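You operate a simulated robot arm through the tools that you are given. There is no shell and no other tool.

You are at the controls of a simulated robot arm. One attempt, no reset.

## Task
Glue the white felt square on the cart's beige square block and press it down.
Fine: yellow brush over the block's top, back in its tin; square in the middle; leave the others. Set down upright: yellow brush. A coat counts when it lies all over at full strength: go over it till it gets no stronger.
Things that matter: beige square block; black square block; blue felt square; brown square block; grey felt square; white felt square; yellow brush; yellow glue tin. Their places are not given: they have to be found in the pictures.

It is judged by the outcome, as a careful person would: the job done as asked, and still so three seconds after it is handed in. It fails if anything else is knocked over, pushed out of place, dropped, spilled or broken.

## Robot
A 6-joint arm with a two-finger gripper, fixed in place. Base frame: the origin is on the floor under the middle of its stand, x ahead of it, y to its left, z up; the work surface is at about z = 0.62. Units: m, degrees, N and s.
With the tool pointing down near the work surface it reaches from about 0.5 to 0.82 m from the base axis. Its first joint turns from -166.0 to 166.0 degrees. Payload 1.66 kg.
Tool frame: the origin (TCP) lies between the finger pads and is the grasp point; the fingertips stand 0.016 m ahead of it; z points along the fingers, y is the line along which they close. The gripper opens to 0.111 m; its body begins 0.104 m behind the TCP.
Orientation is that of the tool frame in the base frame, as [roll, pitch, yaw] about the fixed x, y, z axes, in that order (R = Rz(yaw) Ry(pitch) Rx(roll)). With the fingers straight down and closing along the base's y, the tool's x points along the base's -x, its y along +y and its z along -z.

## Interface
- The arm moves only by the tool nudge_tool. Its argument "series" is a list of rows, each a list of 7 numbers: the closure in counts, from 0 (fully open) to 255 (shut), then the shift along the base's x, y, z in m, then the turn, a rotation vector about the base's x, y, z in degrees. In form: [[gripper, tx, ty, tz, wx, wy, wz], ...]. A call has 1 to 20 rows; each row is the pose to reach, as a shift and turn from the pose commanded when the call began. Rows are played at 5 a second. More than 0.05 m and 8.6 degrees between two rows, or a gripper value outside its range, and nothing of the call is played. Where a pose cannot be reached the arm comes as near as it can. A force on the tool above 40 N (or 10 N above the force at the start of the call, whichever is more), or a blocked arm, ends the call early, and 0.2 s more pass. Each finger travels about 0.1698 m/s and halts on what it meets, pressing with about 32 N; the grip force reading is that of the motor and also rises with nothing between the fingers. The clock runs only during rows and for 0.2 s after the last one: add rows that repeat a pose to give the fingers time. It gives the time, the measured TCP pose, the force on the tool (base axes), the opening and the grip force at its end, in the units of the frame above (readings bear some noise), with the torque about the TCP (base axes, N m) and any sound that the robot's microphone picked up, and new pictures: "show" is both (left out), scene, wrist or none.
- Cameras (640 x 400 px; columns grow to the right, rows downward): "scene" is fixed at [0.2198, -0.6467, 1.4116]; the picture's right is [0.81, -0.59, 0.00], its down [-0.40, -0.55, -0.73] and it looks along [0.43, 0.59, -0.68] (base axes); focal length 311 px, centre (320, 200). "wrist" rides on the gripper at [0.07, 0.014, -0.143] in the tool frame; the picture's right is [-0.19, 0.98, 0.00], its down [-0.87, -0.17, -0.47] and it looks along [-0.46, -0.09, 0.88] (tool axes); focal length 230 px, centre (320, 200).
- raise_lower(by): moves the trunk up (or, below 0, down) by that many m; the arm rides with it, the base frame stays. It gives what a move gives, with no picture.
- pixel_to_xyz(camera, pixels): for up to 12 pixels [column, row] of the newest picture of that camera ("zoom" is the newest enlarged one), the place [x, y, z] in the base frame of the surface seen there, good to about 0.002 m. The clock stands still meanwhile.
- zoom(camera, box): a new picture of the part [left, top, right, bottom] of that camera's present view, enlarged. The clock stands still meanwhile.
- hand_in(): hands the job in; it is judged then, once.

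Unless the task says otherwise, let go and move clear before handing in.

The tools are called after ">>>" as name(argument=value, ...) on one line, values as JSON. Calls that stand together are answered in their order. nudge_tool: Moves the arm, as the interface text tells. Its arguments: {"type":"object","properties":{"series":{"type":"array"},"show":{"type":"string","enum":["both","scene","wrist","none"]}},"required":["series"]} The other tools are called the same way: raise_lower (by) moves the trunk up or down; pixel_to_xyz (camera, pixels) gives the place of the surface under pixels of a picture; zoom (camera, box) takes an enlarged picture of a part of a camera's view; hand_in () hands the job in.

At the start:

```text
time: 0.0
ee_pos: [0.6003, 0.151, 0.9451]
tcp_rot: [180.0, -0.1, 179.9]
ft_force: [0.4, -0.2, 1.2]
torque: [-0.04, 0.01, 0.03]
finger_gap: 0.1111
grasp_force: 0.0
trunk travel left (down, up): [-0.025, 0.565]
```

scene: 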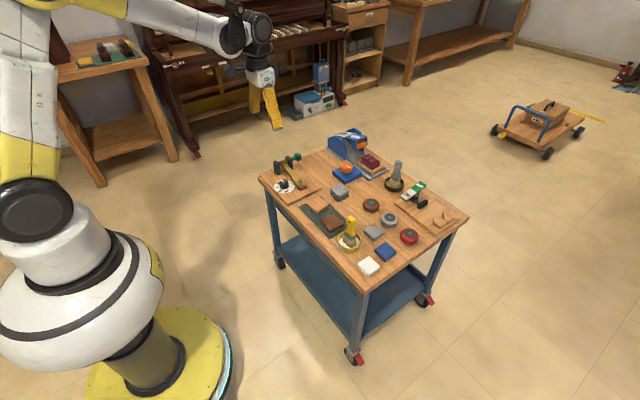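
wrist: 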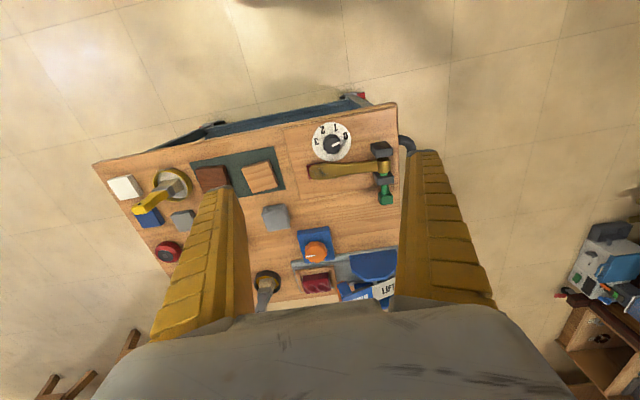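

The scene picture shows the cart with a yellow brush in a tin near (350,235), a white square near (369,266), a blue one near (386,252), and a grey one near (373,233). I'll zoom in to identify the blocks and felts.

>>> zoom(camera="scene", box=[250, 120, 480, 290])

>>> zoom(camera="wrist", box=[90, 100, 420, 310])

```text
2.35 times, centred on (365, 205) of scene
```

zoom: 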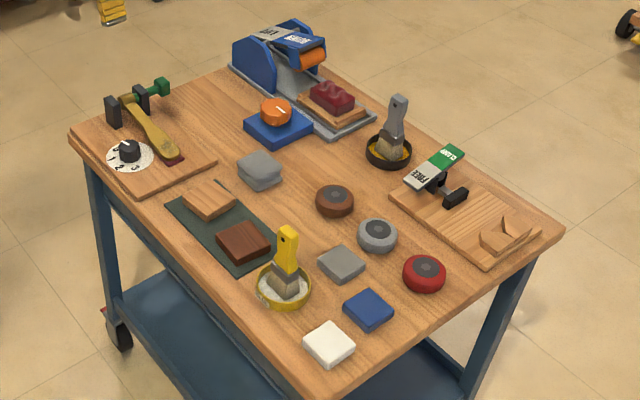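

```text
1.90 times, centred on (255, 205) of wrist
```

zoom: 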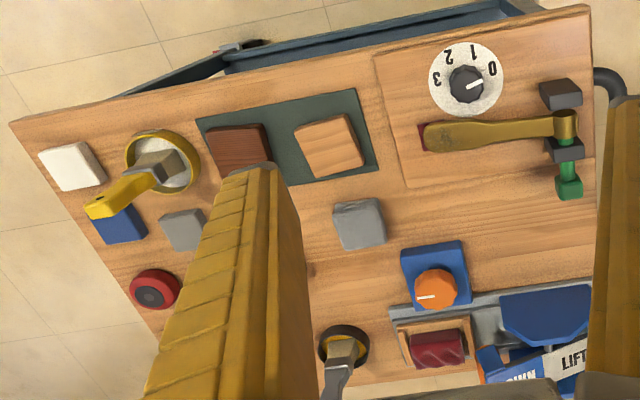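

The mat holds a light wooden block and a dark reddish one, but I haven't found a black block yet. There is also a side table near (100,55) with similar things, so I'll zoom closer on each.

>>> zoom(camera="scene", box=[295, 180, 375, 260])

>>> zoom(camera="scene", box=[50, 20, 170, 95])

>>> zoom(camera="scene", box=[340, 160, 480, 280])

>>> zoom(camera="scene", box=[255, 120, 395, 220])

```text
5.00 times, centred on (335, 220) of scene
```

zoom: 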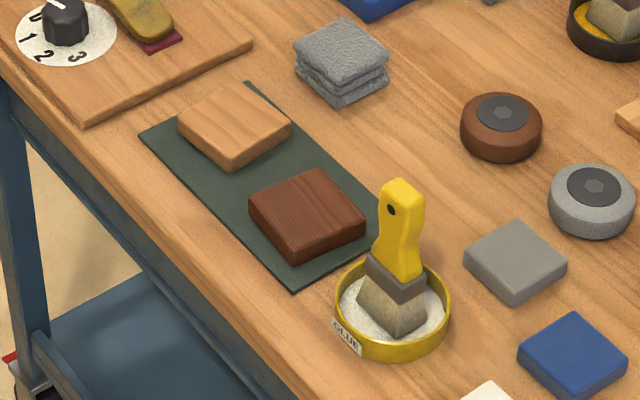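

```text
5.33 times, centred on (110, 58) of scene
```

zoom: 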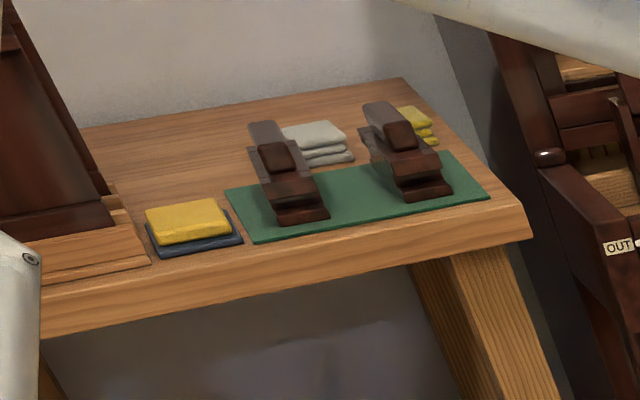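

```text
3.33 times, centred on (410, 220) of scene
```

zoom: 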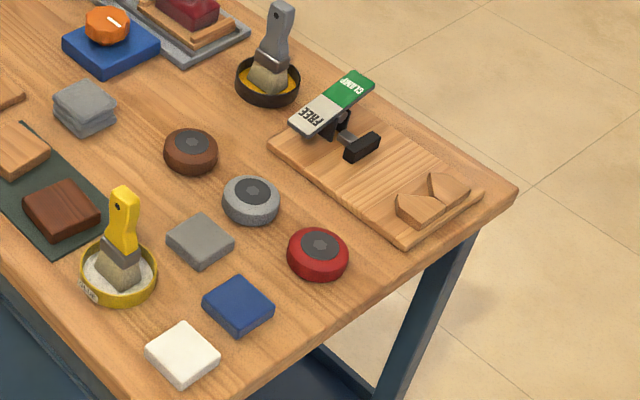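

```text
4.00 times, centred on (325, 170) of scene
```

zoom: 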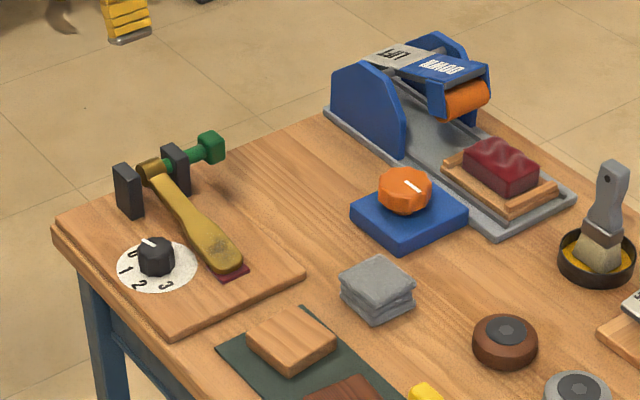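

The light wood block at scene (327,205) looks like the beige one and the dark one at (335,222) like the brown one. I'll check the other surroundings for a black block and get coordinates of the main items.

>>> zoom(camera="scene", box=[480, 80, 620, 170])

>>> zoom(camera="scene", box=[300, 185, 400, 285])

```text
4.44 times, centred on (550, 125) of scene
```

zoom: 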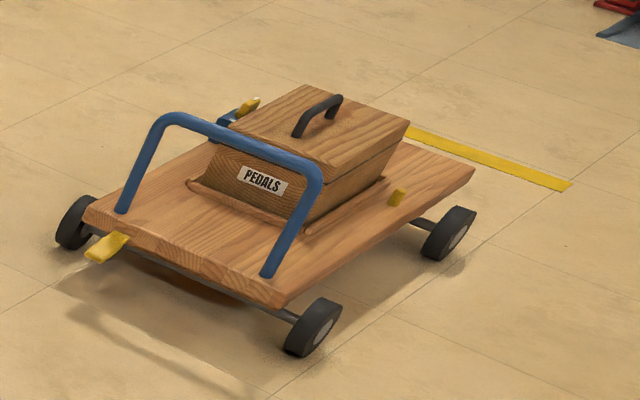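

```text
4.00 times, centred on (350, 235) of scene
```

zoom: 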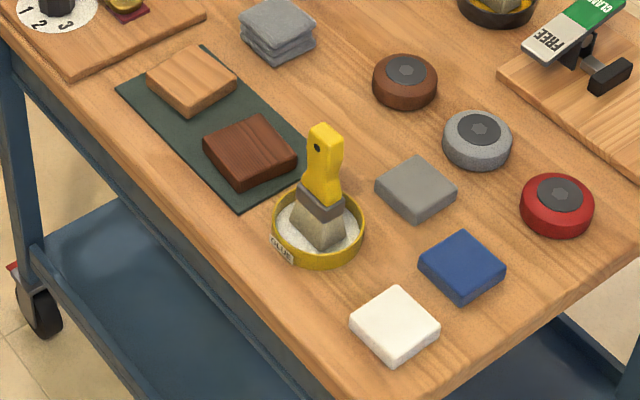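

The zoom shows the items clearly: block top about (192,77), tin (318,232), white felt (395,322). I'll measure points on these.

>>> pixel_to_xyz(camera="zoom", pixels=[[192, 77], [152, 78], [194, 49], [232, 74], [187, 103], [130, 90], [205, 190], [250, 147], [210, 150], [249, 120], [290, 153], [244, 183]])

>>> pixel_to_xyz(camera="zoom", pixels=[[394, 321], [353, 323], [397, 291], [435, 323], [393, 358], [320, 128], [318, 180], [318, 200], [318, 235], [280, 212], [359, 230], [320, 255]])

>>> pixel_to_xyz(camera="zoom", pixels=[[342, 232], [345, 213], [297, 230], [305, 258], [275, 230], [363, 212], [461, 262], [415, 185], [405, 70], [340, 300], [325, 160], [300, 195]])

```text
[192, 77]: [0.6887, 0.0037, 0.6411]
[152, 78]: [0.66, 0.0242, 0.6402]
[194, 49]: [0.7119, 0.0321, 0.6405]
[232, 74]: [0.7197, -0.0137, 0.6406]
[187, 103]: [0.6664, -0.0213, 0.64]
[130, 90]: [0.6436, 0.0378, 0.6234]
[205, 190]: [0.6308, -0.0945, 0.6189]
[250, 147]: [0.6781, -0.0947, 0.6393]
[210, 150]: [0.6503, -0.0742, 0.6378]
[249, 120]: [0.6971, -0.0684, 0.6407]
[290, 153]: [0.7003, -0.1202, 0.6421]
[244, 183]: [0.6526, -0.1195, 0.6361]
```

```text
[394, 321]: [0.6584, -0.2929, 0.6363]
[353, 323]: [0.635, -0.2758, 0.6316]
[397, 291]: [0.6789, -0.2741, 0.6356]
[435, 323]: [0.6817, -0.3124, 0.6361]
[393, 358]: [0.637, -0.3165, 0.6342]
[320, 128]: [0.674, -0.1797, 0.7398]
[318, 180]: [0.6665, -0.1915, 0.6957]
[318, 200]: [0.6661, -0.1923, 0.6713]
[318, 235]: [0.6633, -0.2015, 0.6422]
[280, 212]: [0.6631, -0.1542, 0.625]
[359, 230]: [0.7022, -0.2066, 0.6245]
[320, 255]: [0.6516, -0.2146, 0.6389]
```

```text
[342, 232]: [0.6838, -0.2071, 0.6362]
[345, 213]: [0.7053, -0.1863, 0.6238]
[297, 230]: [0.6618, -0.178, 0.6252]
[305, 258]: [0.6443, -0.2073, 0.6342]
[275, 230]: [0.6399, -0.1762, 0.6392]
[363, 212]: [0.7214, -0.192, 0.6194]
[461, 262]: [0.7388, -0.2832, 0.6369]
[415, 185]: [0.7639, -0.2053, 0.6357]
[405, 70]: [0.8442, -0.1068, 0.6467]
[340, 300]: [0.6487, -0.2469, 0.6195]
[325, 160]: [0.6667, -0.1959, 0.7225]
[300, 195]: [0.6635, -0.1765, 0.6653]
```

Readings give table z≈0.62, beige block centre ≈(0.690,0.005) top 0.640, white felt ≈(0.658,-0.295) top 0.636, and brush/tin ≈(0.667,-0.19) with handle top ≈0.74. Next I move high over the tin area to look with the wrist camera.

>>> nudge_tool(series=[[0, 0.01, -0.045, 0, 0, 0, 0], [0, 0.02, -0.09, 0, 0, 0, 0], [0, 0.03, -0.135, 0, 0, 0, 0], [0, 0.04, -0.18, 0, 0, 0, 0], [0, 0.045, -0.225, 0, 0, 0, 0], [0, 0.05, -0.27, 0, 0, 0, 0], [0, 0.055, -0.31, 0, 0, 0, 0], [0, 0.06, -0.34, 0, 0, 0, 0], [0, 0.06, -0.34, 0, 0, 0, 0]])

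```text
time: 2.0
ee_pos: [0.66, -0.1893, 0.9461]
tcp_rot: [-180.0, -0.1, -179.9]
ft_force: [0.4, -0.5, 0.3]
torque: [0.04, -0.02, -0.01]
finger_gap: 0.1109
grasp_force: 0.0
trunk travel left (down, up): [-0.025, 0.565]
```

scene: 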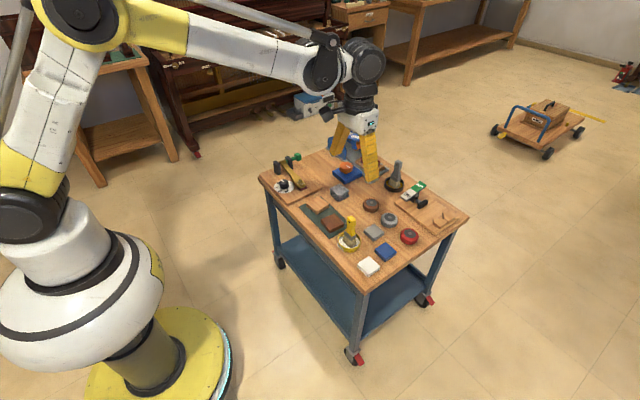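
wrist: 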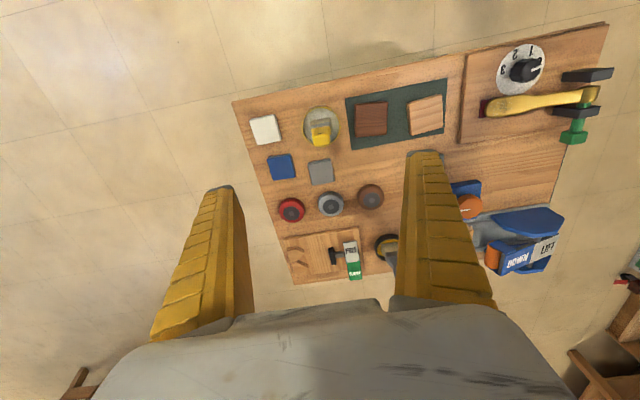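

>>> zoom(camera="wrist", box=[230, 80, 390, 190])

>>> zoom(camera="wrist", box=[330, 60, 470, 160])

```text
3.64 times, centred on (310, 135) of wrist
```

zoom: 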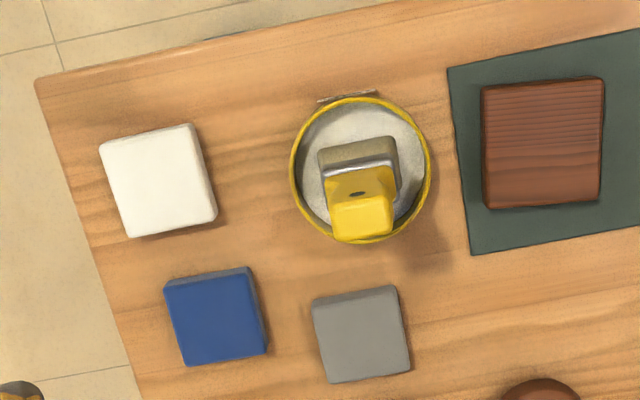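

```text
4.00 times, centred on (400, 110) of wrist
```

zoom: 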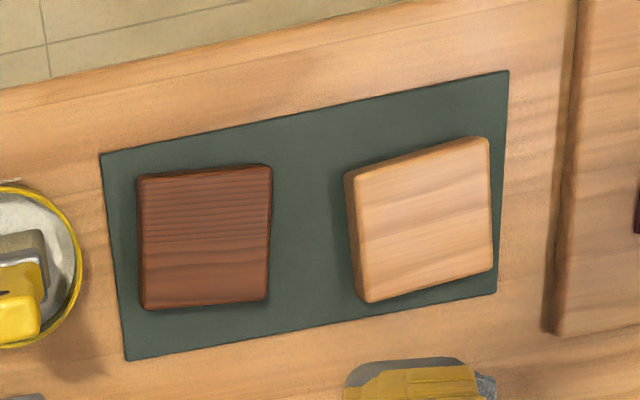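

The wrist zoom shows the light (beige) block with top corners near (346,173), (487,138), (492,270), (368,302). I measure those, then re-zoom on the tin to measure the brush and felt.

>>> pixel_to_xyz(camera="zoom", pixels=[[352, 180], [482, 143], [488, 264], [371, 296], [420, 220], [145, 182], [264, 172], [262, 296], [148, 303], [320, 240], [520, 60], [105, 350]])

>>> zoom(camera="wrist", box=[280, 90, 360, 160])

```text
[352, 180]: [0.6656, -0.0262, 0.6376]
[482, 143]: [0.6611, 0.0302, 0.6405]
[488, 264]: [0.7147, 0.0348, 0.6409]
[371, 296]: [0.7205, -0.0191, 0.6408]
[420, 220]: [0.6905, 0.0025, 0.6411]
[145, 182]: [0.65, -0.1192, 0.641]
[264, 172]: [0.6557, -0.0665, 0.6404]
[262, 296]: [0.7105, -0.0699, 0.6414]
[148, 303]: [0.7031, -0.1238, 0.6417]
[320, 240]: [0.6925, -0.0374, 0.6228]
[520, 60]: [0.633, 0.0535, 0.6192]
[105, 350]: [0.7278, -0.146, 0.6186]
```

```text
5.71 times, centred on (320, 125) of wrist
```

zoom: 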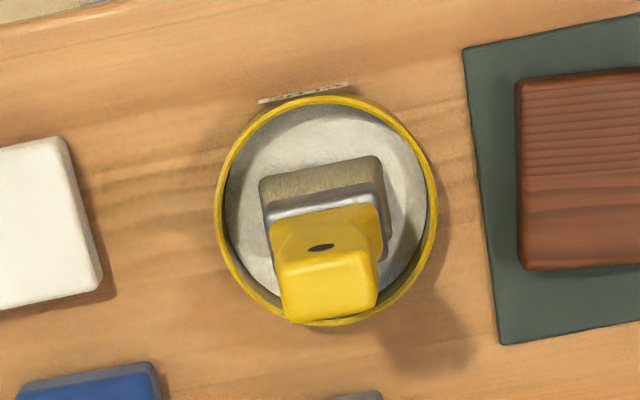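

Beige block centre is ≈(0.690,0.005,0.641), turned ≈6°. Now I measure the tin rim, brush and handle in this zoom.

>>> pixel_to_xyz(camera="zoom", pixels=[[218, 210], [434, 210], [325, 99], [325, 323], [290, 270], [370, 260], [375, 300], [295, 312], [333, 287], [320, 240], [320, 180], [320, 205]])

>>> pixel_to_xyz(camera="zoom", pixels=[[264, 180], [375, 160], [268, 212], [386, 240], [280, 235], [370, 215], [300, 130], [410, 200], [250, 230], [400, 260], [325, 262], [335, 310]])

>>> zoom(camera="scene", box=[325, 205, 375, 255])

```text
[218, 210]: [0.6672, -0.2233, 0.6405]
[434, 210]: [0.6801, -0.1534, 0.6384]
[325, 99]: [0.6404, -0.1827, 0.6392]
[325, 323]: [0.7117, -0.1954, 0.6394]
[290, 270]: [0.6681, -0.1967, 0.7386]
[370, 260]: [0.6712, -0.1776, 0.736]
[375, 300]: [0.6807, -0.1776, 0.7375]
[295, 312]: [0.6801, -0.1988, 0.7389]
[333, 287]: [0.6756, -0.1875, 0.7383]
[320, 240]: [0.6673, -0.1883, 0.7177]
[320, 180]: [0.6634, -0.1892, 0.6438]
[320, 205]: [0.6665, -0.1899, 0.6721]
```

```text
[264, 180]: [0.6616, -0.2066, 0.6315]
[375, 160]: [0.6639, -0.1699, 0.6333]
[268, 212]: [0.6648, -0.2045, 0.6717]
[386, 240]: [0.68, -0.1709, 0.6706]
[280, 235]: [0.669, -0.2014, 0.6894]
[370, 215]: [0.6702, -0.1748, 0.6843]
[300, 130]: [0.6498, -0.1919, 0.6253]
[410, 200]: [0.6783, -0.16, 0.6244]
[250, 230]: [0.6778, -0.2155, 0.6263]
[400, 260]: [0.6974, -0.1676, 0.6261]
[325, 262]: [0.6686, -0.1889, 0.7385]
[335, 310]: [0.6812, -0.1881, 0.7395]
```

```text
8.00 times, centred on (350, 230) of scene
```

zoom: 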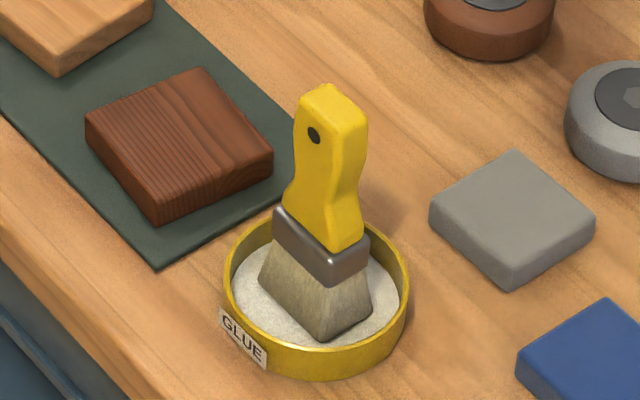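

Tin centre is ≈(0.676,-0.188), rim z≈0.64, with the brush upright at ≈(0.675,-0.188), handle top z≈0.739, thin along x. I'll turn the gripper about +88° so the fingers close along x on the flat handle faces, and come down partway above it to look.

>>> nudge_tool(series=[[0, 0.003, 0, -0.01, 0, 0, 8], [0, 0.006, 0, -0.02, 0, 0, 16], [0, 0.009, 0, -0.03, 0, 0, 24], [0, 0.012, 0, -0.04, 0, 0, 32], [0, 0.015, 0.001, -0.05, 0, 0, 40], [0, 0.015, 0.001, -0.06, 0, 0, 48], [0, 0.015, 0.001, -0.07, 0, 0, 56], [0, 0.015, 0.001, -0.08, 0, 0, 64], [0, 0.015, 0.001, -0.09, 0, 0, 72], [0, 0.015, 0.001, -0.1, 0, 0, 80], [0, 0.015, 0.001, -0.1, 0, 0, 88], [0, 0.015, 0.001, -0.1, 0, 0, 88]])

```text
time: 4.6
ee_pos: [0.6752, -0.1878, 0.8448]
tcp_rot: [180.0, 0.0, -91.9]
ft_force: [0.7, 0.2, -0.1]
torque: [0.0, 0.01, 0.0]
finger_gap: 0.1112
grasp_force: 0.0
trunk travel left (down, up): [-0.025, 0.565]
```

scene: 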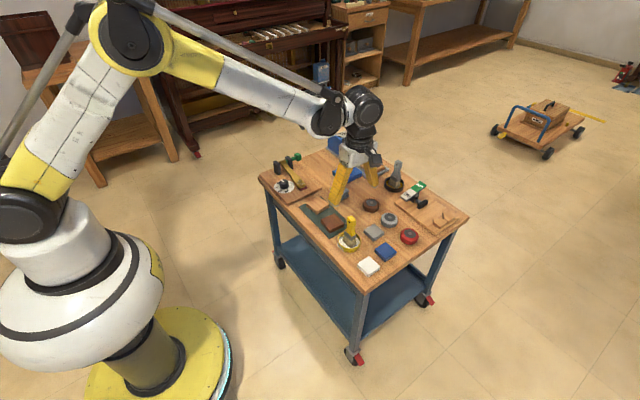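
wrist: 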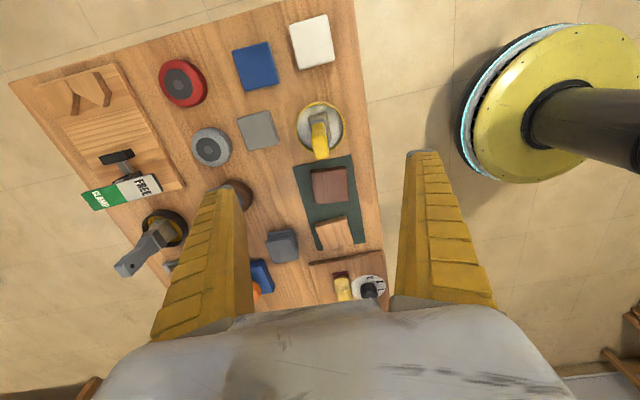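

The turn worked; the brush appears at wrist (320,130). I'll zoom to measure it again from this side.

>>> zoom(camera="wrist", box=[285, 95, 357, 167])

```text
5.56 times, centred on (321, 131) of wrist
```

zoom: 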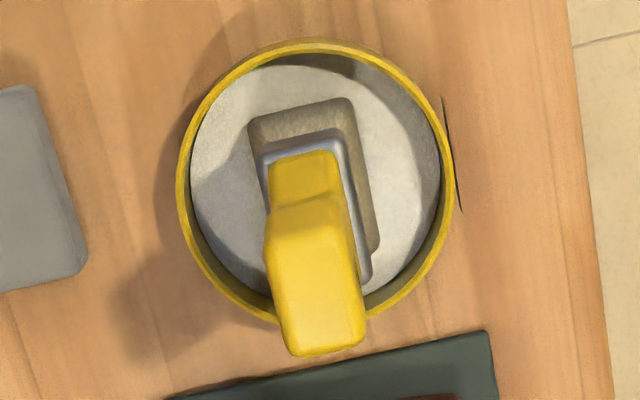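

>>> pixel_to_xyz(camera="zoom", pixels=[[285, 348], [360, 340], [280, 290], [355, 280], [325, 315], [305, 240], [255, 125], [348, 105], [180, 190], [448, 190], [320, 42], [376, 245]])

>>> pixel_to_xyz(camera="zoom", pixels=[[265, 150], [340, 135], [368, 270], [275, 165], [330, 155], [270, 230], [345, 220], [355, 250], [220, 300], [400, 300], [300, 110], [230, 220]])

```text
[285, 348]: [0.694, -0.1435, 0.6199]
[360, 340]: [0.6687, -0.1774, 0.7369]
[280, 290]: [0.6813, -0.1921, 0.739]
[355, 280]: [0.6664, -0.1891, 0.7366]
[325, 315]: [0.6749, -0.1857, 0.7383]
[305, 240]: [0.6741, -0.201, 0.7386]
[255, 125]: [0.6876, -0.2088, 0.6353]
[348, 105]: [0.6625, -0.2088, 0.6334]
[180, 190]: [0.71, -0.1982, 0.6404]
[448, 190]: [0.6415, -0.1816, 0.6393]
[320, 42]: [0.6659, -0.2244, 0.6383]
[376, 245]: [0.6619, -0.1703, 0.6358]
```

```text
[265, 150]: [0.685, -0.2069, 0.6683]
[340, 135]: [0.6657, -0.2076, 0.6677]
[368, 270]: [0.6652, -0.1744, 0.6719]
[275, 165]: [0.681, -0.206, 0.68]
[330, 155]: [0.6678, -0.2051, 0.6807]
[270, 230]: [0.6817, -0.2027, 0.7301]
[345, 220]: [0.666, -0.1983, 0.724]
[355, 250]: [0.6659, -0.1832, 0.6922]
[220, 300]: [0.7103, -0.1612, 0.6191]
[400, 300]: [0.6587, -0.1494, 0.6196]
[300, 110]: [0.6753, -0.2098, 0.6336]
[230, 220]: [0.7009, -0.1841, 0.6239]
```

Brush centre is ≈(0.6745,-0.189), handle 0.016 thick along x from z≈0.69 to 0.739, with yaw near 0. I straighten to −90° yaw and go down to TCP z≈0.713 with the fingers open.

>>> nudge_tool(series=[[0, -0.0005, -0.001, -0.03, 0, 0, 2], [0, -0.0005, -0.001, -0.06, 0, 0, 2], [0, -0.0005, -0.001, -0.09, 0, 0, 2], [0, -0.0005, -0.001, -0.115, 0, 0, 2], [0, -0.0005, -0.001, -0.132, 0, 0, 2], [0, -0.0005, -0.001, -0.132, 0, 0, 2]])

```text
time: 6.0
ee_pos: [0.6748, -0.189, 0.7129]
tcp_rot: [-179.9, 0.0, -90.0]
ft_force: [-0.1, 0.0, -0.5]
torque: [0.01, 0.02, 0.01]
finger_gap: 0.1109
grasp_force: 0.0
trunk travel left (down, up): [-0.025, 0.565]
```

scene: 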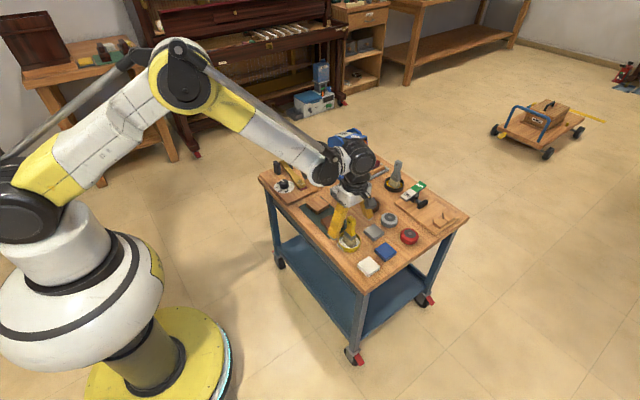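
wrist: 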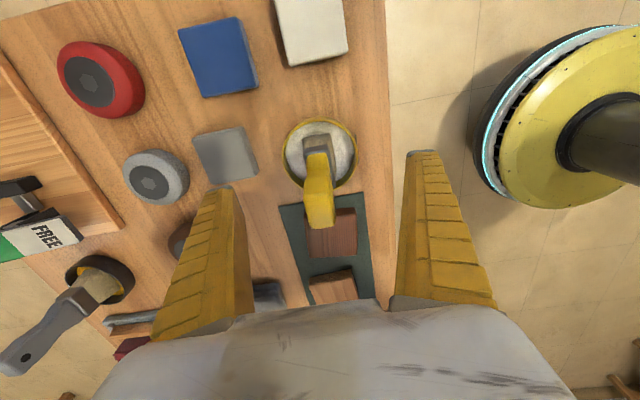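

The brush handle at wrist (319,195) sits between the two open fingers. Now I close the gripper on it.

>>> nudge_tool(series=[[120, 0, 0, 0, 0, 0, 0], [200, 0, 0, 0, 0, 0, 0], [255, 0, 0, 0, 0, 0, 0], [255, 0, 0, 0, 0, 0, 0], [255, 0, 0, 0, 0, 0, 0]])

```text
time: 7.2
ee_pos: [0.6743, -0.1894, 0.7127]
tcp_rot: [180.0, 0.0, -89.9]
ft_force: [1.9, -0.9, 7.2]
torque: [-0.01, -0.02, 0.0]
finger_gap: 0.0128
grasp_force: 32.0
trunk travel left (down, up): [-0.025, 0.565]
```

scene: 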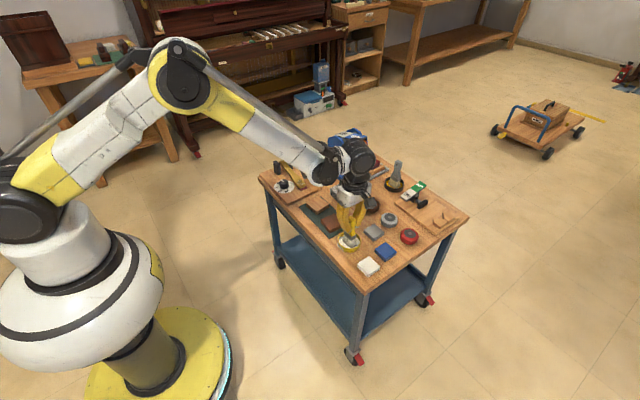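
wrist: 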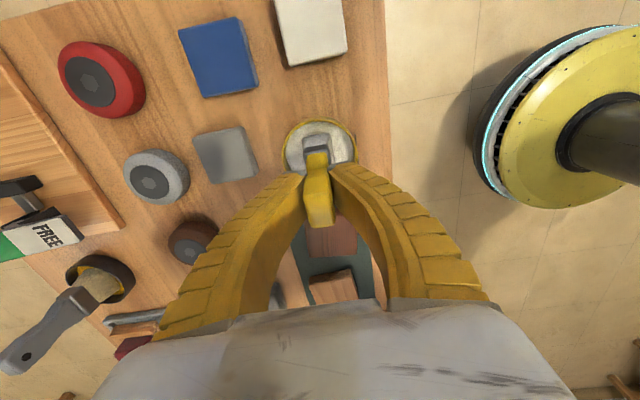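

The grip holds at a 0.0128 gap with 32 N. I lift the brush straight up out of the tin and check that the tin stays.

>>> nudge_tool(series=[[255, 0, 0, 0.01, 0, 0, 0], [255, 0, 0, 0.025, 0, 0, 0], [255, 0, 0, 0.045, 0, 0, 0], [255, 0, 0, 0.065, 0, 0, 0], [255, 0, 0, 0.08, 0, 0, 0], [255, 0, 0, 0.08, 0, 0, 0]])

```text
time: 8.6
ee_pos: [0.6749, -0.1893, 0.7944]
tcp_rot: [179.9, 0.1, -90.0]
ft_force: [0.0, 0.7, -1.4]
torque: [-0.02, 0.0, -0.02]
finger_gap: 0.01
grasp_force: 31.9
trunk travel left (down, up): [-0.025, 0.565]
```

scene: 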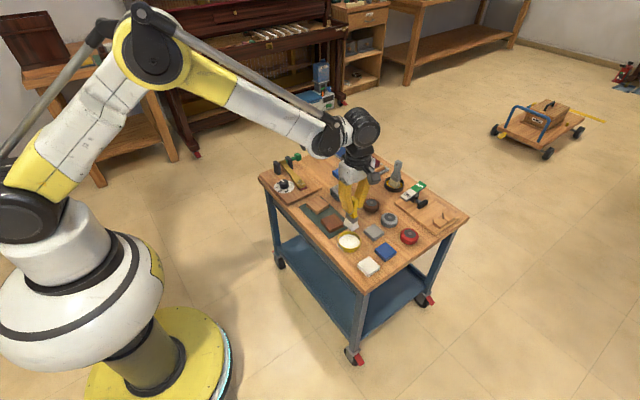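
wrist: 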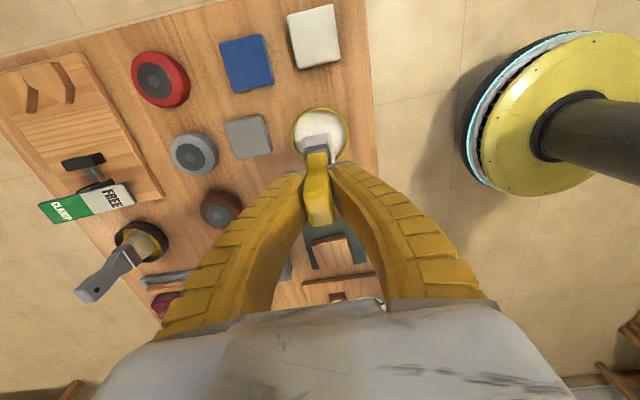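

The brush has left the tin and the tin stays put at wrist (320,135), though the gap shrank to 0.010. I'll zoom in to check how the brush sits in the grip.

>>> zoom(camera="scene", box=[310, 165, 400, 255])

>>> zoom(camera="wrist", box=[270, 90, 370, 240])

```text
4.44 times, centred on (355, 210) of scene
```

zoom: 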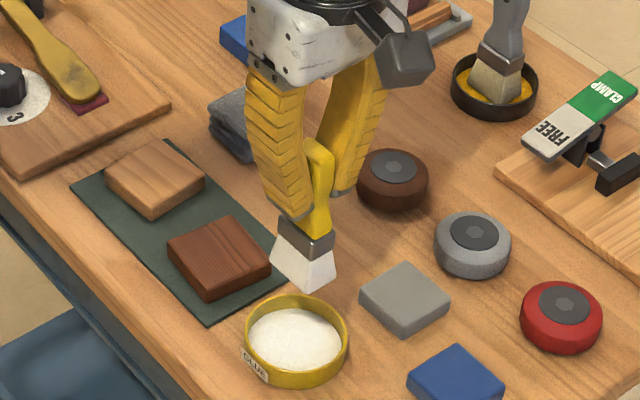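

```text
2.67 times, centred on (320, 165) of wrist
```

zoom: 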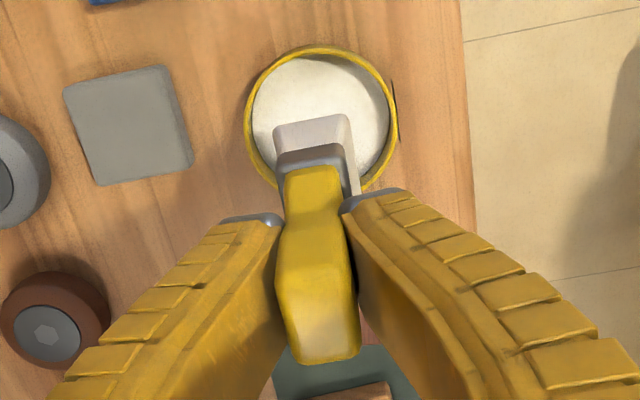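

The bristles are white with glue and the brush hangs upright. I'll measure the bristle bottom to know the tip offset from the TCP.

>>> zoom(camera="scene", box=[335, 190, 375, 240])

```text
8.00 times, centred on (355, 215) of scene
```

zoom: 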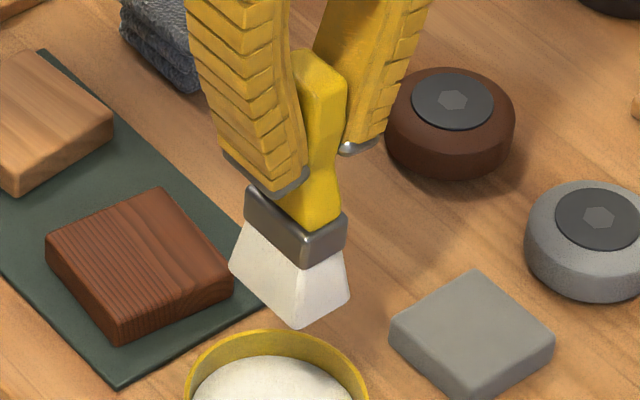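

>>> pixel_to_xyz(camera="zoom", pixels=[[297, 320], [297, 310], [235, 265], [345, 295], [300, 260], [250, 195], [343, 225], [322, 65], [280, 290], [270, 215], [265, 255], [330, 240]])

```text
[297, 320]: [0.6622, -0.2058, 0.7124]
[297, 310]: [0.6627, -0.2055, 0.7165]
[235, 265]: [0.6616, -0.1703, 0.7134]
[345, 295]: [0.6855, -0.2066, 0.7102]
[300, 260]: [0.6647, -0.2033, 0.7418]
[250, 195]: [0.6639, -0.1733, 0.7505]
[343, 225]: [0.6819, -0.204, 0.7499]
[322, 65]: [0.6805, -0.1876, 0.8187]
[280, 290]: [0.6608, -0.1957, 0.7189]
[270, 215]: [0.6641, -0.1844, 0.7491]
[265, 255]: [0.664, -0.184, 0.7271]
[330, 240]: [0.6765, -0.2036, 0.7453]
```

Bristle bottom is at z≈0.711 (≈0.084 below TCP), footprint ≈0.024×0.037, centred under the TCP. I carry it over the beige block, turned 6° to match it.

>>> nudge_tool(series=[[255, 0.003, 0.035, 0, 0, 0, 1], [255, 0.006, 0.075, 0, 0, 0, 2], [255, 0.009, 0.115, 0, 0, 0, 3], [255, 0.012, 0.155, 0, 0, 0, 4.5], [255, 0.016, 0.193, 0, 0, 0, 6], [255, 0.016, 0.193, 0, 0, 0, 6]])

```text
time: 10.0
ee_pos: [0.6915, 0.0062, 0.7926]
tcp_rot: [-180.0, 0.0, -83.9]
ft_force: [1.0, 0.2, -1.3]
torque: [-0.05, -0.03, -0.03]
finger_gap: 0.0097
grasp_force: 31.8
trunk travel left (down, up): [-0.025, 0.565]
```

scene: 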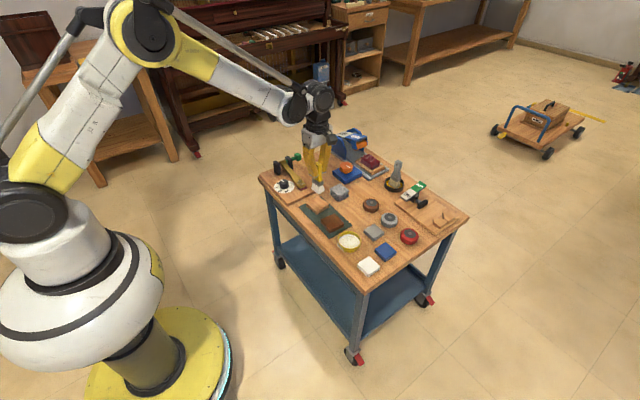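
wrist: 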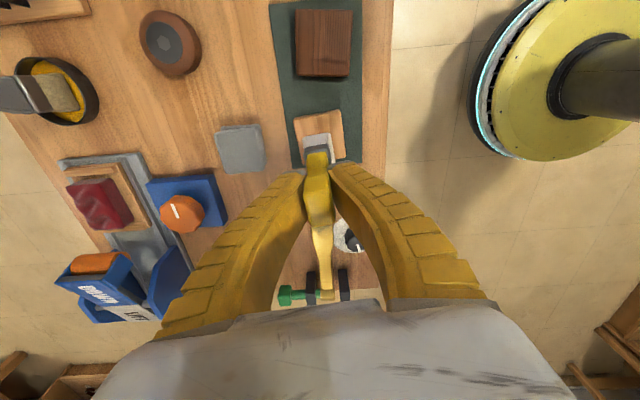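

The brush is over the beige block with its tip at wrist (318,150). I lower it to just above the block top and measure the gap.

>>> nudge_tool(series=[[255, 0, 0, -0.02, 0, 0, 0], [255, 0, 0, -0.04, 0, 0, 0], [255, 0, 0, -0.055, 0, 0, 0], [255, 0, 0, -0.055, 0, 0, 0]])

>>> zoom(camera="scene", box=[300, 180, 350, 230])

```text
time: 11.0
ee_pos: [0.6913, 0.0034, 0.7366]
tcp_rot: [-179.9, 0.0, -84.0]
ft_force: [-0.2, -0.2, -1.3]
torque: [-0.03, 0.01, 0.01]
finger_gap: 0.0099
grasp_force: 31.9
trunk travel left (down, up): [-0.025, 0.565]
```

scene: 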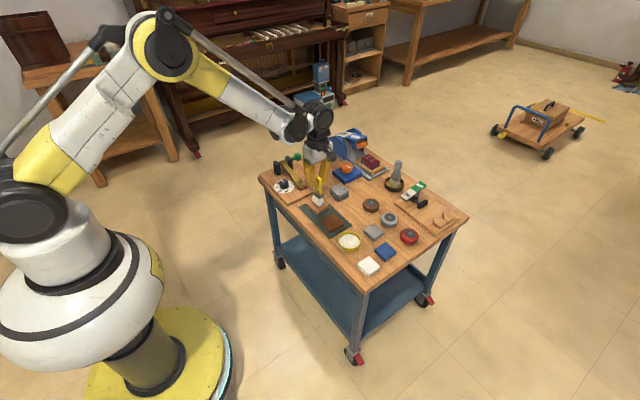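
wrist: 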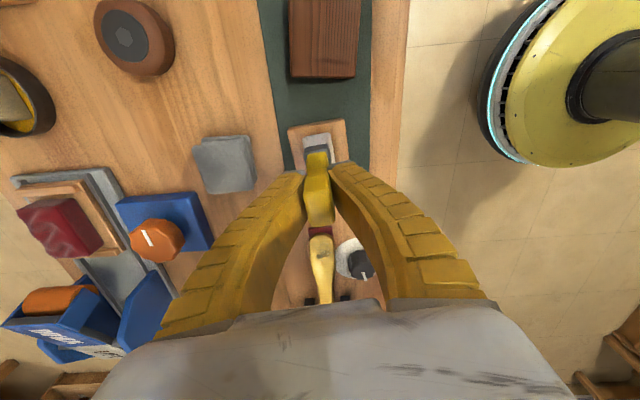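

```text
8.00 times, centred on (325, 205) of scene
```

zoom: 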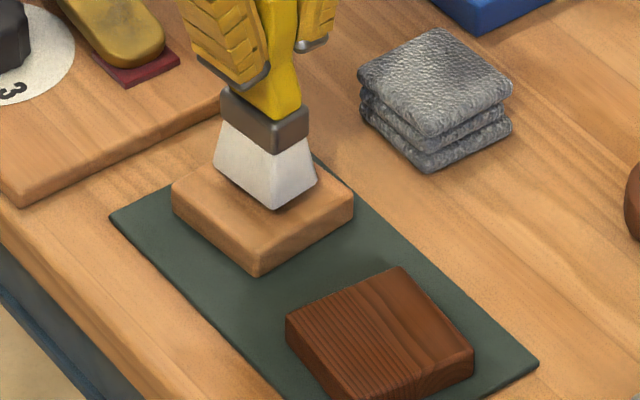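

>>> pixel_to_xyz(camera="zoom", pixels=[[275, 205], [218, 165], [312, 183], [258, 250], [180, 187], [346, 196], [275, 225], [230, 205], [330, 200], [260, 242], [176, 180], [350, 190]])

>>> zoom(camera="wrist", box=[270, 100, 370, 180])

```text
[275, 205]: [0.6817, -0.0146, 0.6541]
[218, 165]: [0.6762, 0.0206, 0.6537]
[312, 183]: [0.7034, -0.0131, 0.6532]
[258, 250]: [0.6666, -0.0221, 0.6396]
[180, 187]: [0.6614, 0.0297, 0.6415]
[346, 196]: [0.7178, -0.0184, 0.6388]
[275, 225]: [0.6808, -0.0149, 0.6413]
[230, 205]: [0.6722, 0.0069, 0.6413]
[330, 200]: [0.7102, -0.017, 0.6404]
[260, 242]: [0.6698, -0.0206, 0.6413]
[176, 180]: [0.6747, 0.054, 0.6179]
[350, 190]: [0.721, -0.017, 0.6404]
```

```text
5.00 times, centred on (320, 140) of wrist
```

zoom: 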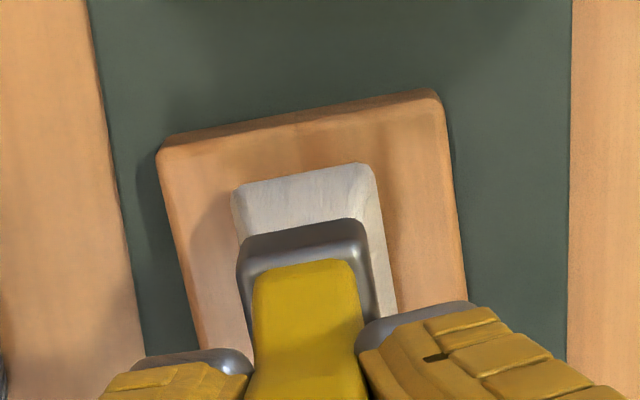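

The tip is 0.011 above the block top (bristles at z≈0.652, block top ≈0.641). I measure the block edges from this wrist view for the sweep limits.

>>> pixel_to_xyz(camera="zoom", pixels=[[166, 152], [434, 97], [462, 290], [205, 345], [300, 125], [182, 250], [449, 195], [235, 195], [372, 172], [300, 180]])

```text
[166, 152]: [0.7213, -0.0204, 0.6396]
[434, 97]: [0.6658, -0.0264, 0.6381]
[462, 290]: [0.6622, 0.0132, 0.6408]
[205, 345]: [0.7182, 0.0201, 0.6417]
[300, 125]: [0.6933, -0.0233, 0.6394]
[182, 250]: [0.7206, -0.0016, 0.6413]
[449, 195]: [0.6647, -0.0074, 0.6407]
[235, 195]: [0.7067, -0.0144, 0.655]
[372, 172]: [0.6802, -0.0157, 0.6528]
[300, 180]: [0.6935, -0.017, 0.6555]
```

Block centre is about (0.691,0.005), half-size ≈0.029, turned ≈5.5°. I lower gently and watch the force for contact.

>>> nudge_tool(series=[[255, 0.001, 0.001, -0.005, 0, 0, 0], [255, 0.001, 0.001, -0.008, 0, 0, 0], [255, 0.001, 0.001, -0.01, 0, 0, 0], [255, 0.001, 0.001, -0.01, 0, 0, 0]], show="none")

```text
time: 12.0
ee_pos: [0.6928, 0.0031, 0.7284]
tcp_rot: [-180.0, -0.1, -84.1]
ft_force: [0.7, -0.7, 9.5]
torque: [0.01, 0.01, -0.03]
finger_gap: 0.0141
grasp_force: 32.1
trunk travel left (down, up): [-0.025, 0.565]
```

Contact is made with about 9.5 N. I ease up about 1 mm and do one short stroke, then check that the block hasn't moved.

>>> nudge_tool(series=[[255, 0, 0, 0.001, 0, 0, 0], [255, 0.006, 0.0006, 0.001, 0, 0, 0], [255, 0.012, 0.0012, 0.001, 0, 0, 0], [255, 0.006, 0.0006, 0.001, 0, 0, 0], [255, 0, 0, 0.001, 0, 0, 0]])

>>> zoom(camera="scene", box=[300, 180, 350, 230])

```text
time: 13.2
ee_pos: [0.6924, 0.0061, 0.7288]
tcp_rot: [-179.9, 0.0, -83.9]
ft_force: [1.0, 1.8, 7.7]
torque: [0.15, 0.02, 0.02]
finger_gap: 0.0126
grasp_force: 31.9
trunk travel left (down, up): [-0.025, 0.565]
```

scene: 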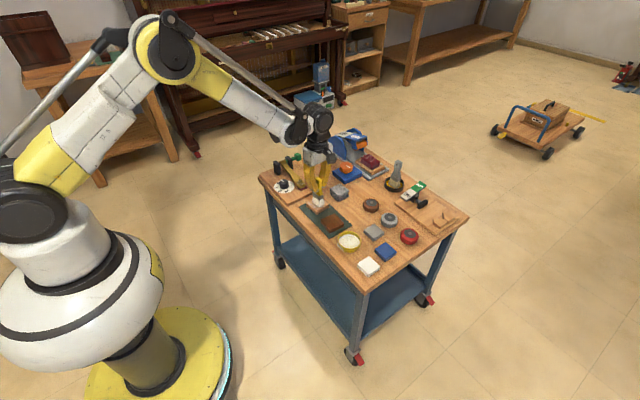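
wrist: 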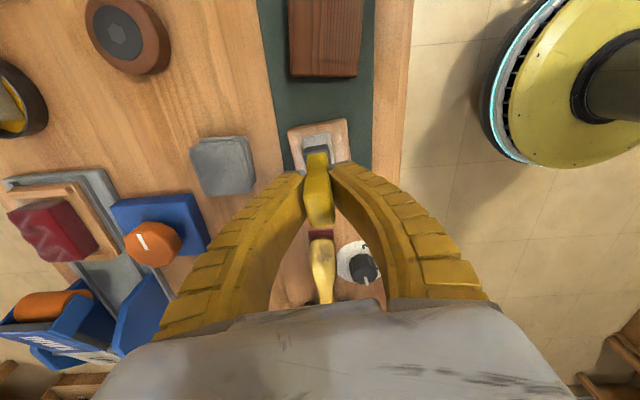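

```text
8.00 times, centred on (325, 205) of scene
```

zoom: 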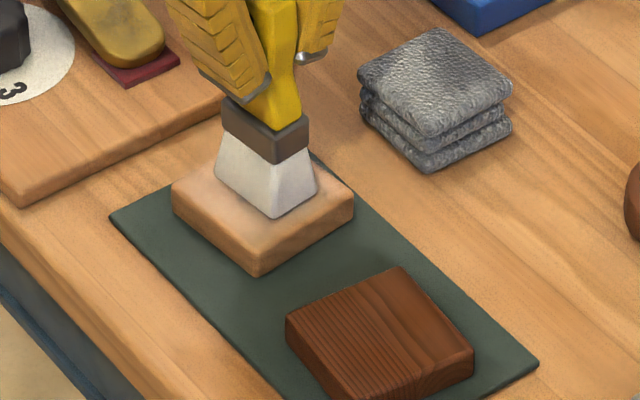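

The block hasn't moved (corner still at zoom (258,272)) and a pale glue film shows under the brush. Now I run a full loop of strokes across the whole top.

>>> nudge_tool(series=[[255, 0.01, 0.001, 0, 0, 0, 0], [255, 0.0199, 0.0019, 0, 0, 0, 0], [255, 0.0193, 0.0084, 0, 0, 0, 0], [255, 0.0187, 0.0149, 0, 0, 0, 0], [255, 0.0087, 0.0139, 0, 0, 0, 0], [255, -0.0012, 0.0129, 0, 0, 0, 0], [255, -0.0112, 0.012, 0, 0, 0, 0], [255, -0.0211, 0.011, 0, 0, 0, 0], [255, -0.0205, 0.0046, 0, 0, 0, 0], [255, -0.0199, -0.0019, 0, 0, 0, 0], [255, -0.0193, -0.0084, 0, 0, 0, 0], [255, -0.0187, -0.0149, 0, 0, 0, 0], [255, -0.0087, -0.0139, 0, 0, 0, 0], [255, 0.0012, -0.0129, 0, 0, 0, 0], [255, 0.0112, -0.012, 0, 0, 0, 0], [255, 0.0211, -0.011, 0, 0, 0, 0], [255, 0.0199, 0.0019, 0, 0, 0, 0], [255, 0.01, 0.001, 0, 0, 0, 0], [255, 0, 0, 0, 0, 0, 0]])

>>> zoom(camera="scene", box=[300, 180, 350, 230])

>>> zoom(camera="wrist", box=[270, 100, 370, 180])

```text
time: 17.2
ee_pos: [0.6907, 0.0053, 0.7292]
tcp_rot: [-179.9, 0.0, -83.9]
ft_force: [1.8, -1.4, 9.5]
torque: [-0.14, -0.05, 0.06]
finger_gap: 0.0141
grasp_force: 32.3
trunk travel left (down, up): [-0.025, 0.565]
```

scene: 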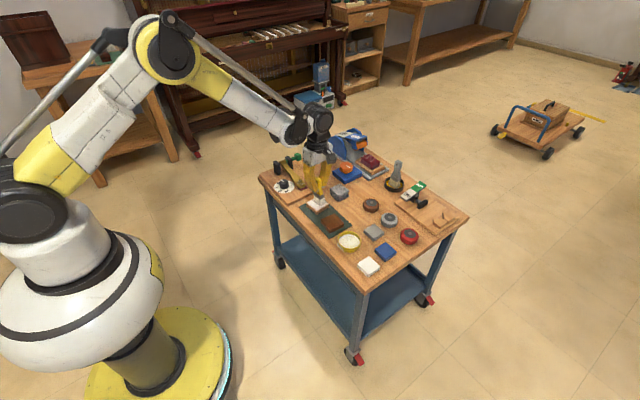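
wrist: 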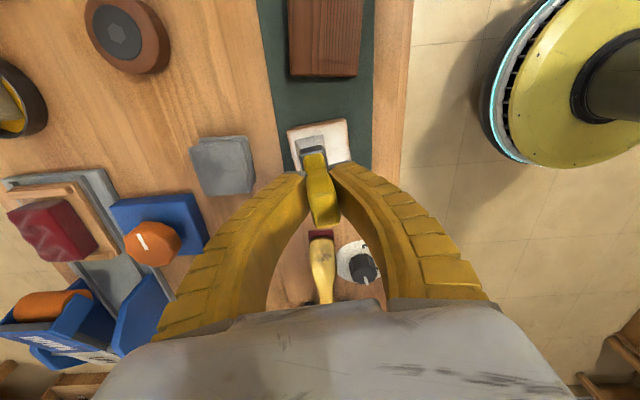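

```text
8.00 times, centred on (325, 205) of scene
```

zoom: 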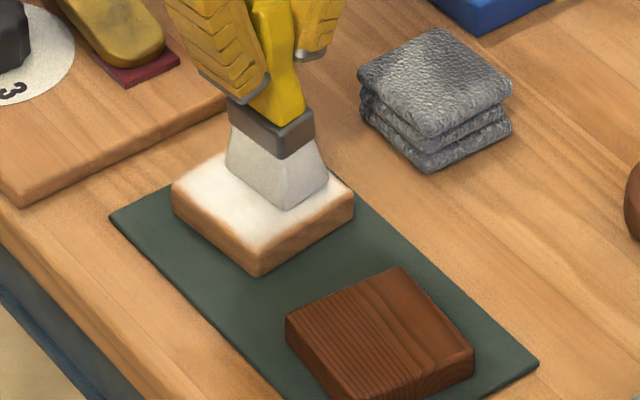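

```text
5.00 times, centred on (320, 140) of wrist
```

zoom: 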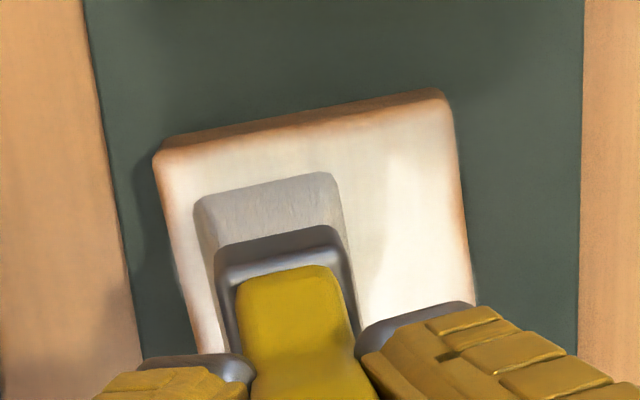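

The coat is much whiter in the middle but fades near the rim (browner edges in the wrist zoom at (165,150) and (450,100)). I check where the bristles sit now before extending the strokes.

>>> pixel_to_xyz(camera="zoom", pixels=[[200, 203], [332, 178], [165, 155], [440, 98], [470, 290], [200, 340], [265, 192], [245, 285], [325, 270], [220, 262], [330, 235], [300, 130]])

```text
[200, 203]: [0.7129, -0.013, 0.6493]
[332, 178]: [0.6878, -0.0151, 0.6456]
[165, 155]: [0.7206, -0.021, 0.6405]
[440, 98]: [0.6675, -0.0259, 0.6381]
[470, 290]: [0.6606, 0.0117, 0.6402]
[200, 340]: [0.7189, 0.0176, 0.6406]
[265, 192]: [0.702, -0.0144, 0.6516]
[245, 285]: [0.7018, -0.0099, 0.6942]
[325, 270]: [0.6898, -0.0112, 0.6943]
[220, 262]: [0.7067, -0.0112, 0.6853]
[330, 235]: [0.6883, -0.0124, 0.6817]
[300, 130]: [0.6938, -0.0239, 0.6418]
```

The bristles trail about 8 mm behind the stroke because the brush tilts a few degrees in the grip, so the rim got less glue. I raise about 1 mm to lighten the drag and run a slightly wider loop.

>>> nudge_tool(series=[[255, 0.0125, 0.0012, 0.001, 0, 0, 0], [255, 0.0249, 0.0024, 0.001, 0, 0, 0], [255, 0.024, 0.0114, 0.001, 0, 0, 0], [255, 0.0233, 0.0193, 0.001, 0, 0, 0], [255, 0.0108, 0.0181, 0.001, 0, 0, 0], [255, -0.0016, 0.0169, 0.001, 0, 0, 0], [255, -0.0141, 0.0157, 0.001, 0, 0, 0], [255, -0.0265, 0.0145, 0.001, 0, 0, 0], [255, -0.0254, 0.0036, 0.001, 0, 0, 0], [255, -0.0243, -0.0084, 0.001, 0, 0, 0], [255, -0.0233, -0.0193, 0.001, 0, 0, 0], [255, -0.0108, -0.0181, 0.001, 0, 0, 0], [255, 0.0016, -0.0169, 0.001, 0, 0, 0], [255, 0.0141, -0.0157, 0.001, 0, 0, 0], [255, 0.0265, -0.0145, 0.001, 0, 0, 0], [255, 0.0254, -0.0026, 0.001, 0, 0, 0], [255, 0.0244, 0.0074, 0.001, 0, 0, 0], [255, 0.012, 0.0012, 0.001, 0, 0, 0], [255, 0, 0, 0.001, 0, 0, 0]])

>>> zoom(camera="scene", box=[300, 180, 350, 230])

>>> zoom(camera="wrist", box=[270, 100, 370, 180])

```text
time: 21.2
ee_pos: [0.6917, 0.0059, 0.7299]
tcp_rot: [-179.9, 0.1, -84.0]
ft_force: [-1.1, -0.4, 3.2]
torque: [0.03, 0.04, 0.02]
finger_gap: 0.011
grasp_force: 31.8
trunk travel left (down, up): [-0.025, 0.565]
```

scene: 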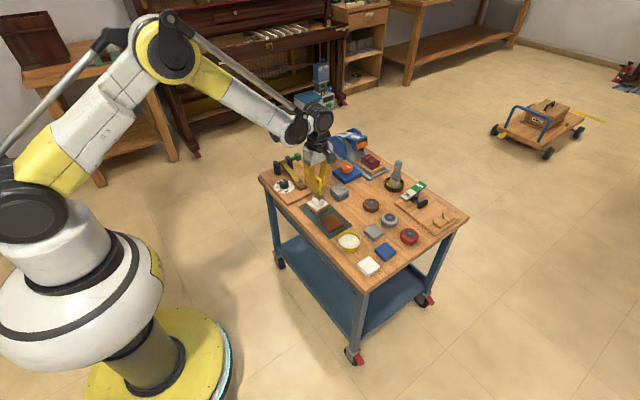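
wrist: 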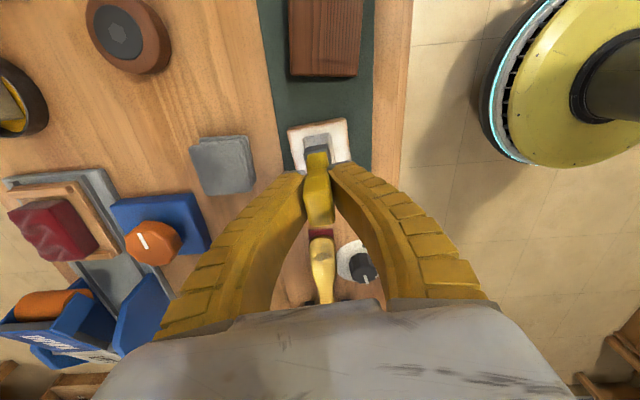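

```text
8.00 times, centred on (325, 205) of scene
```

zoom: 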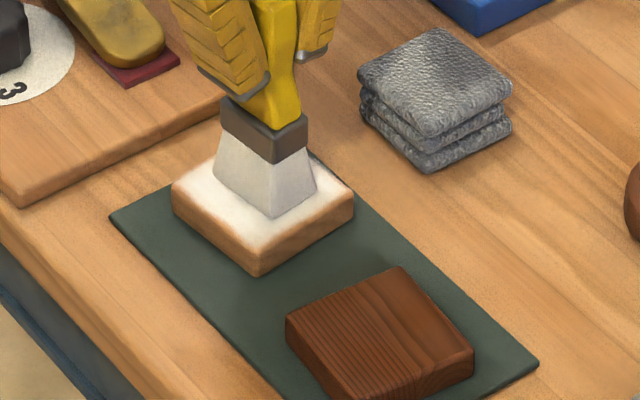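

```text
5.00 times, centred on (320, 140) of wrist
```

zoom: 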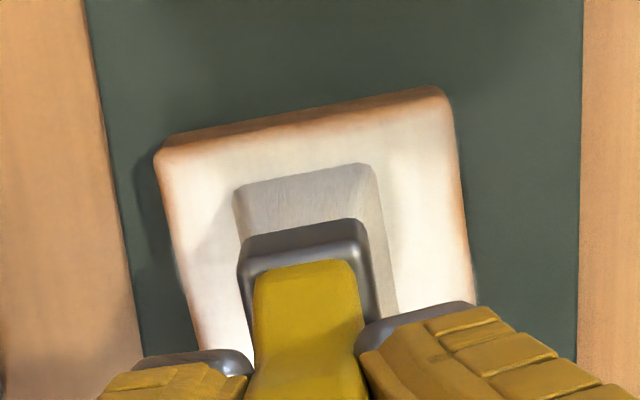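

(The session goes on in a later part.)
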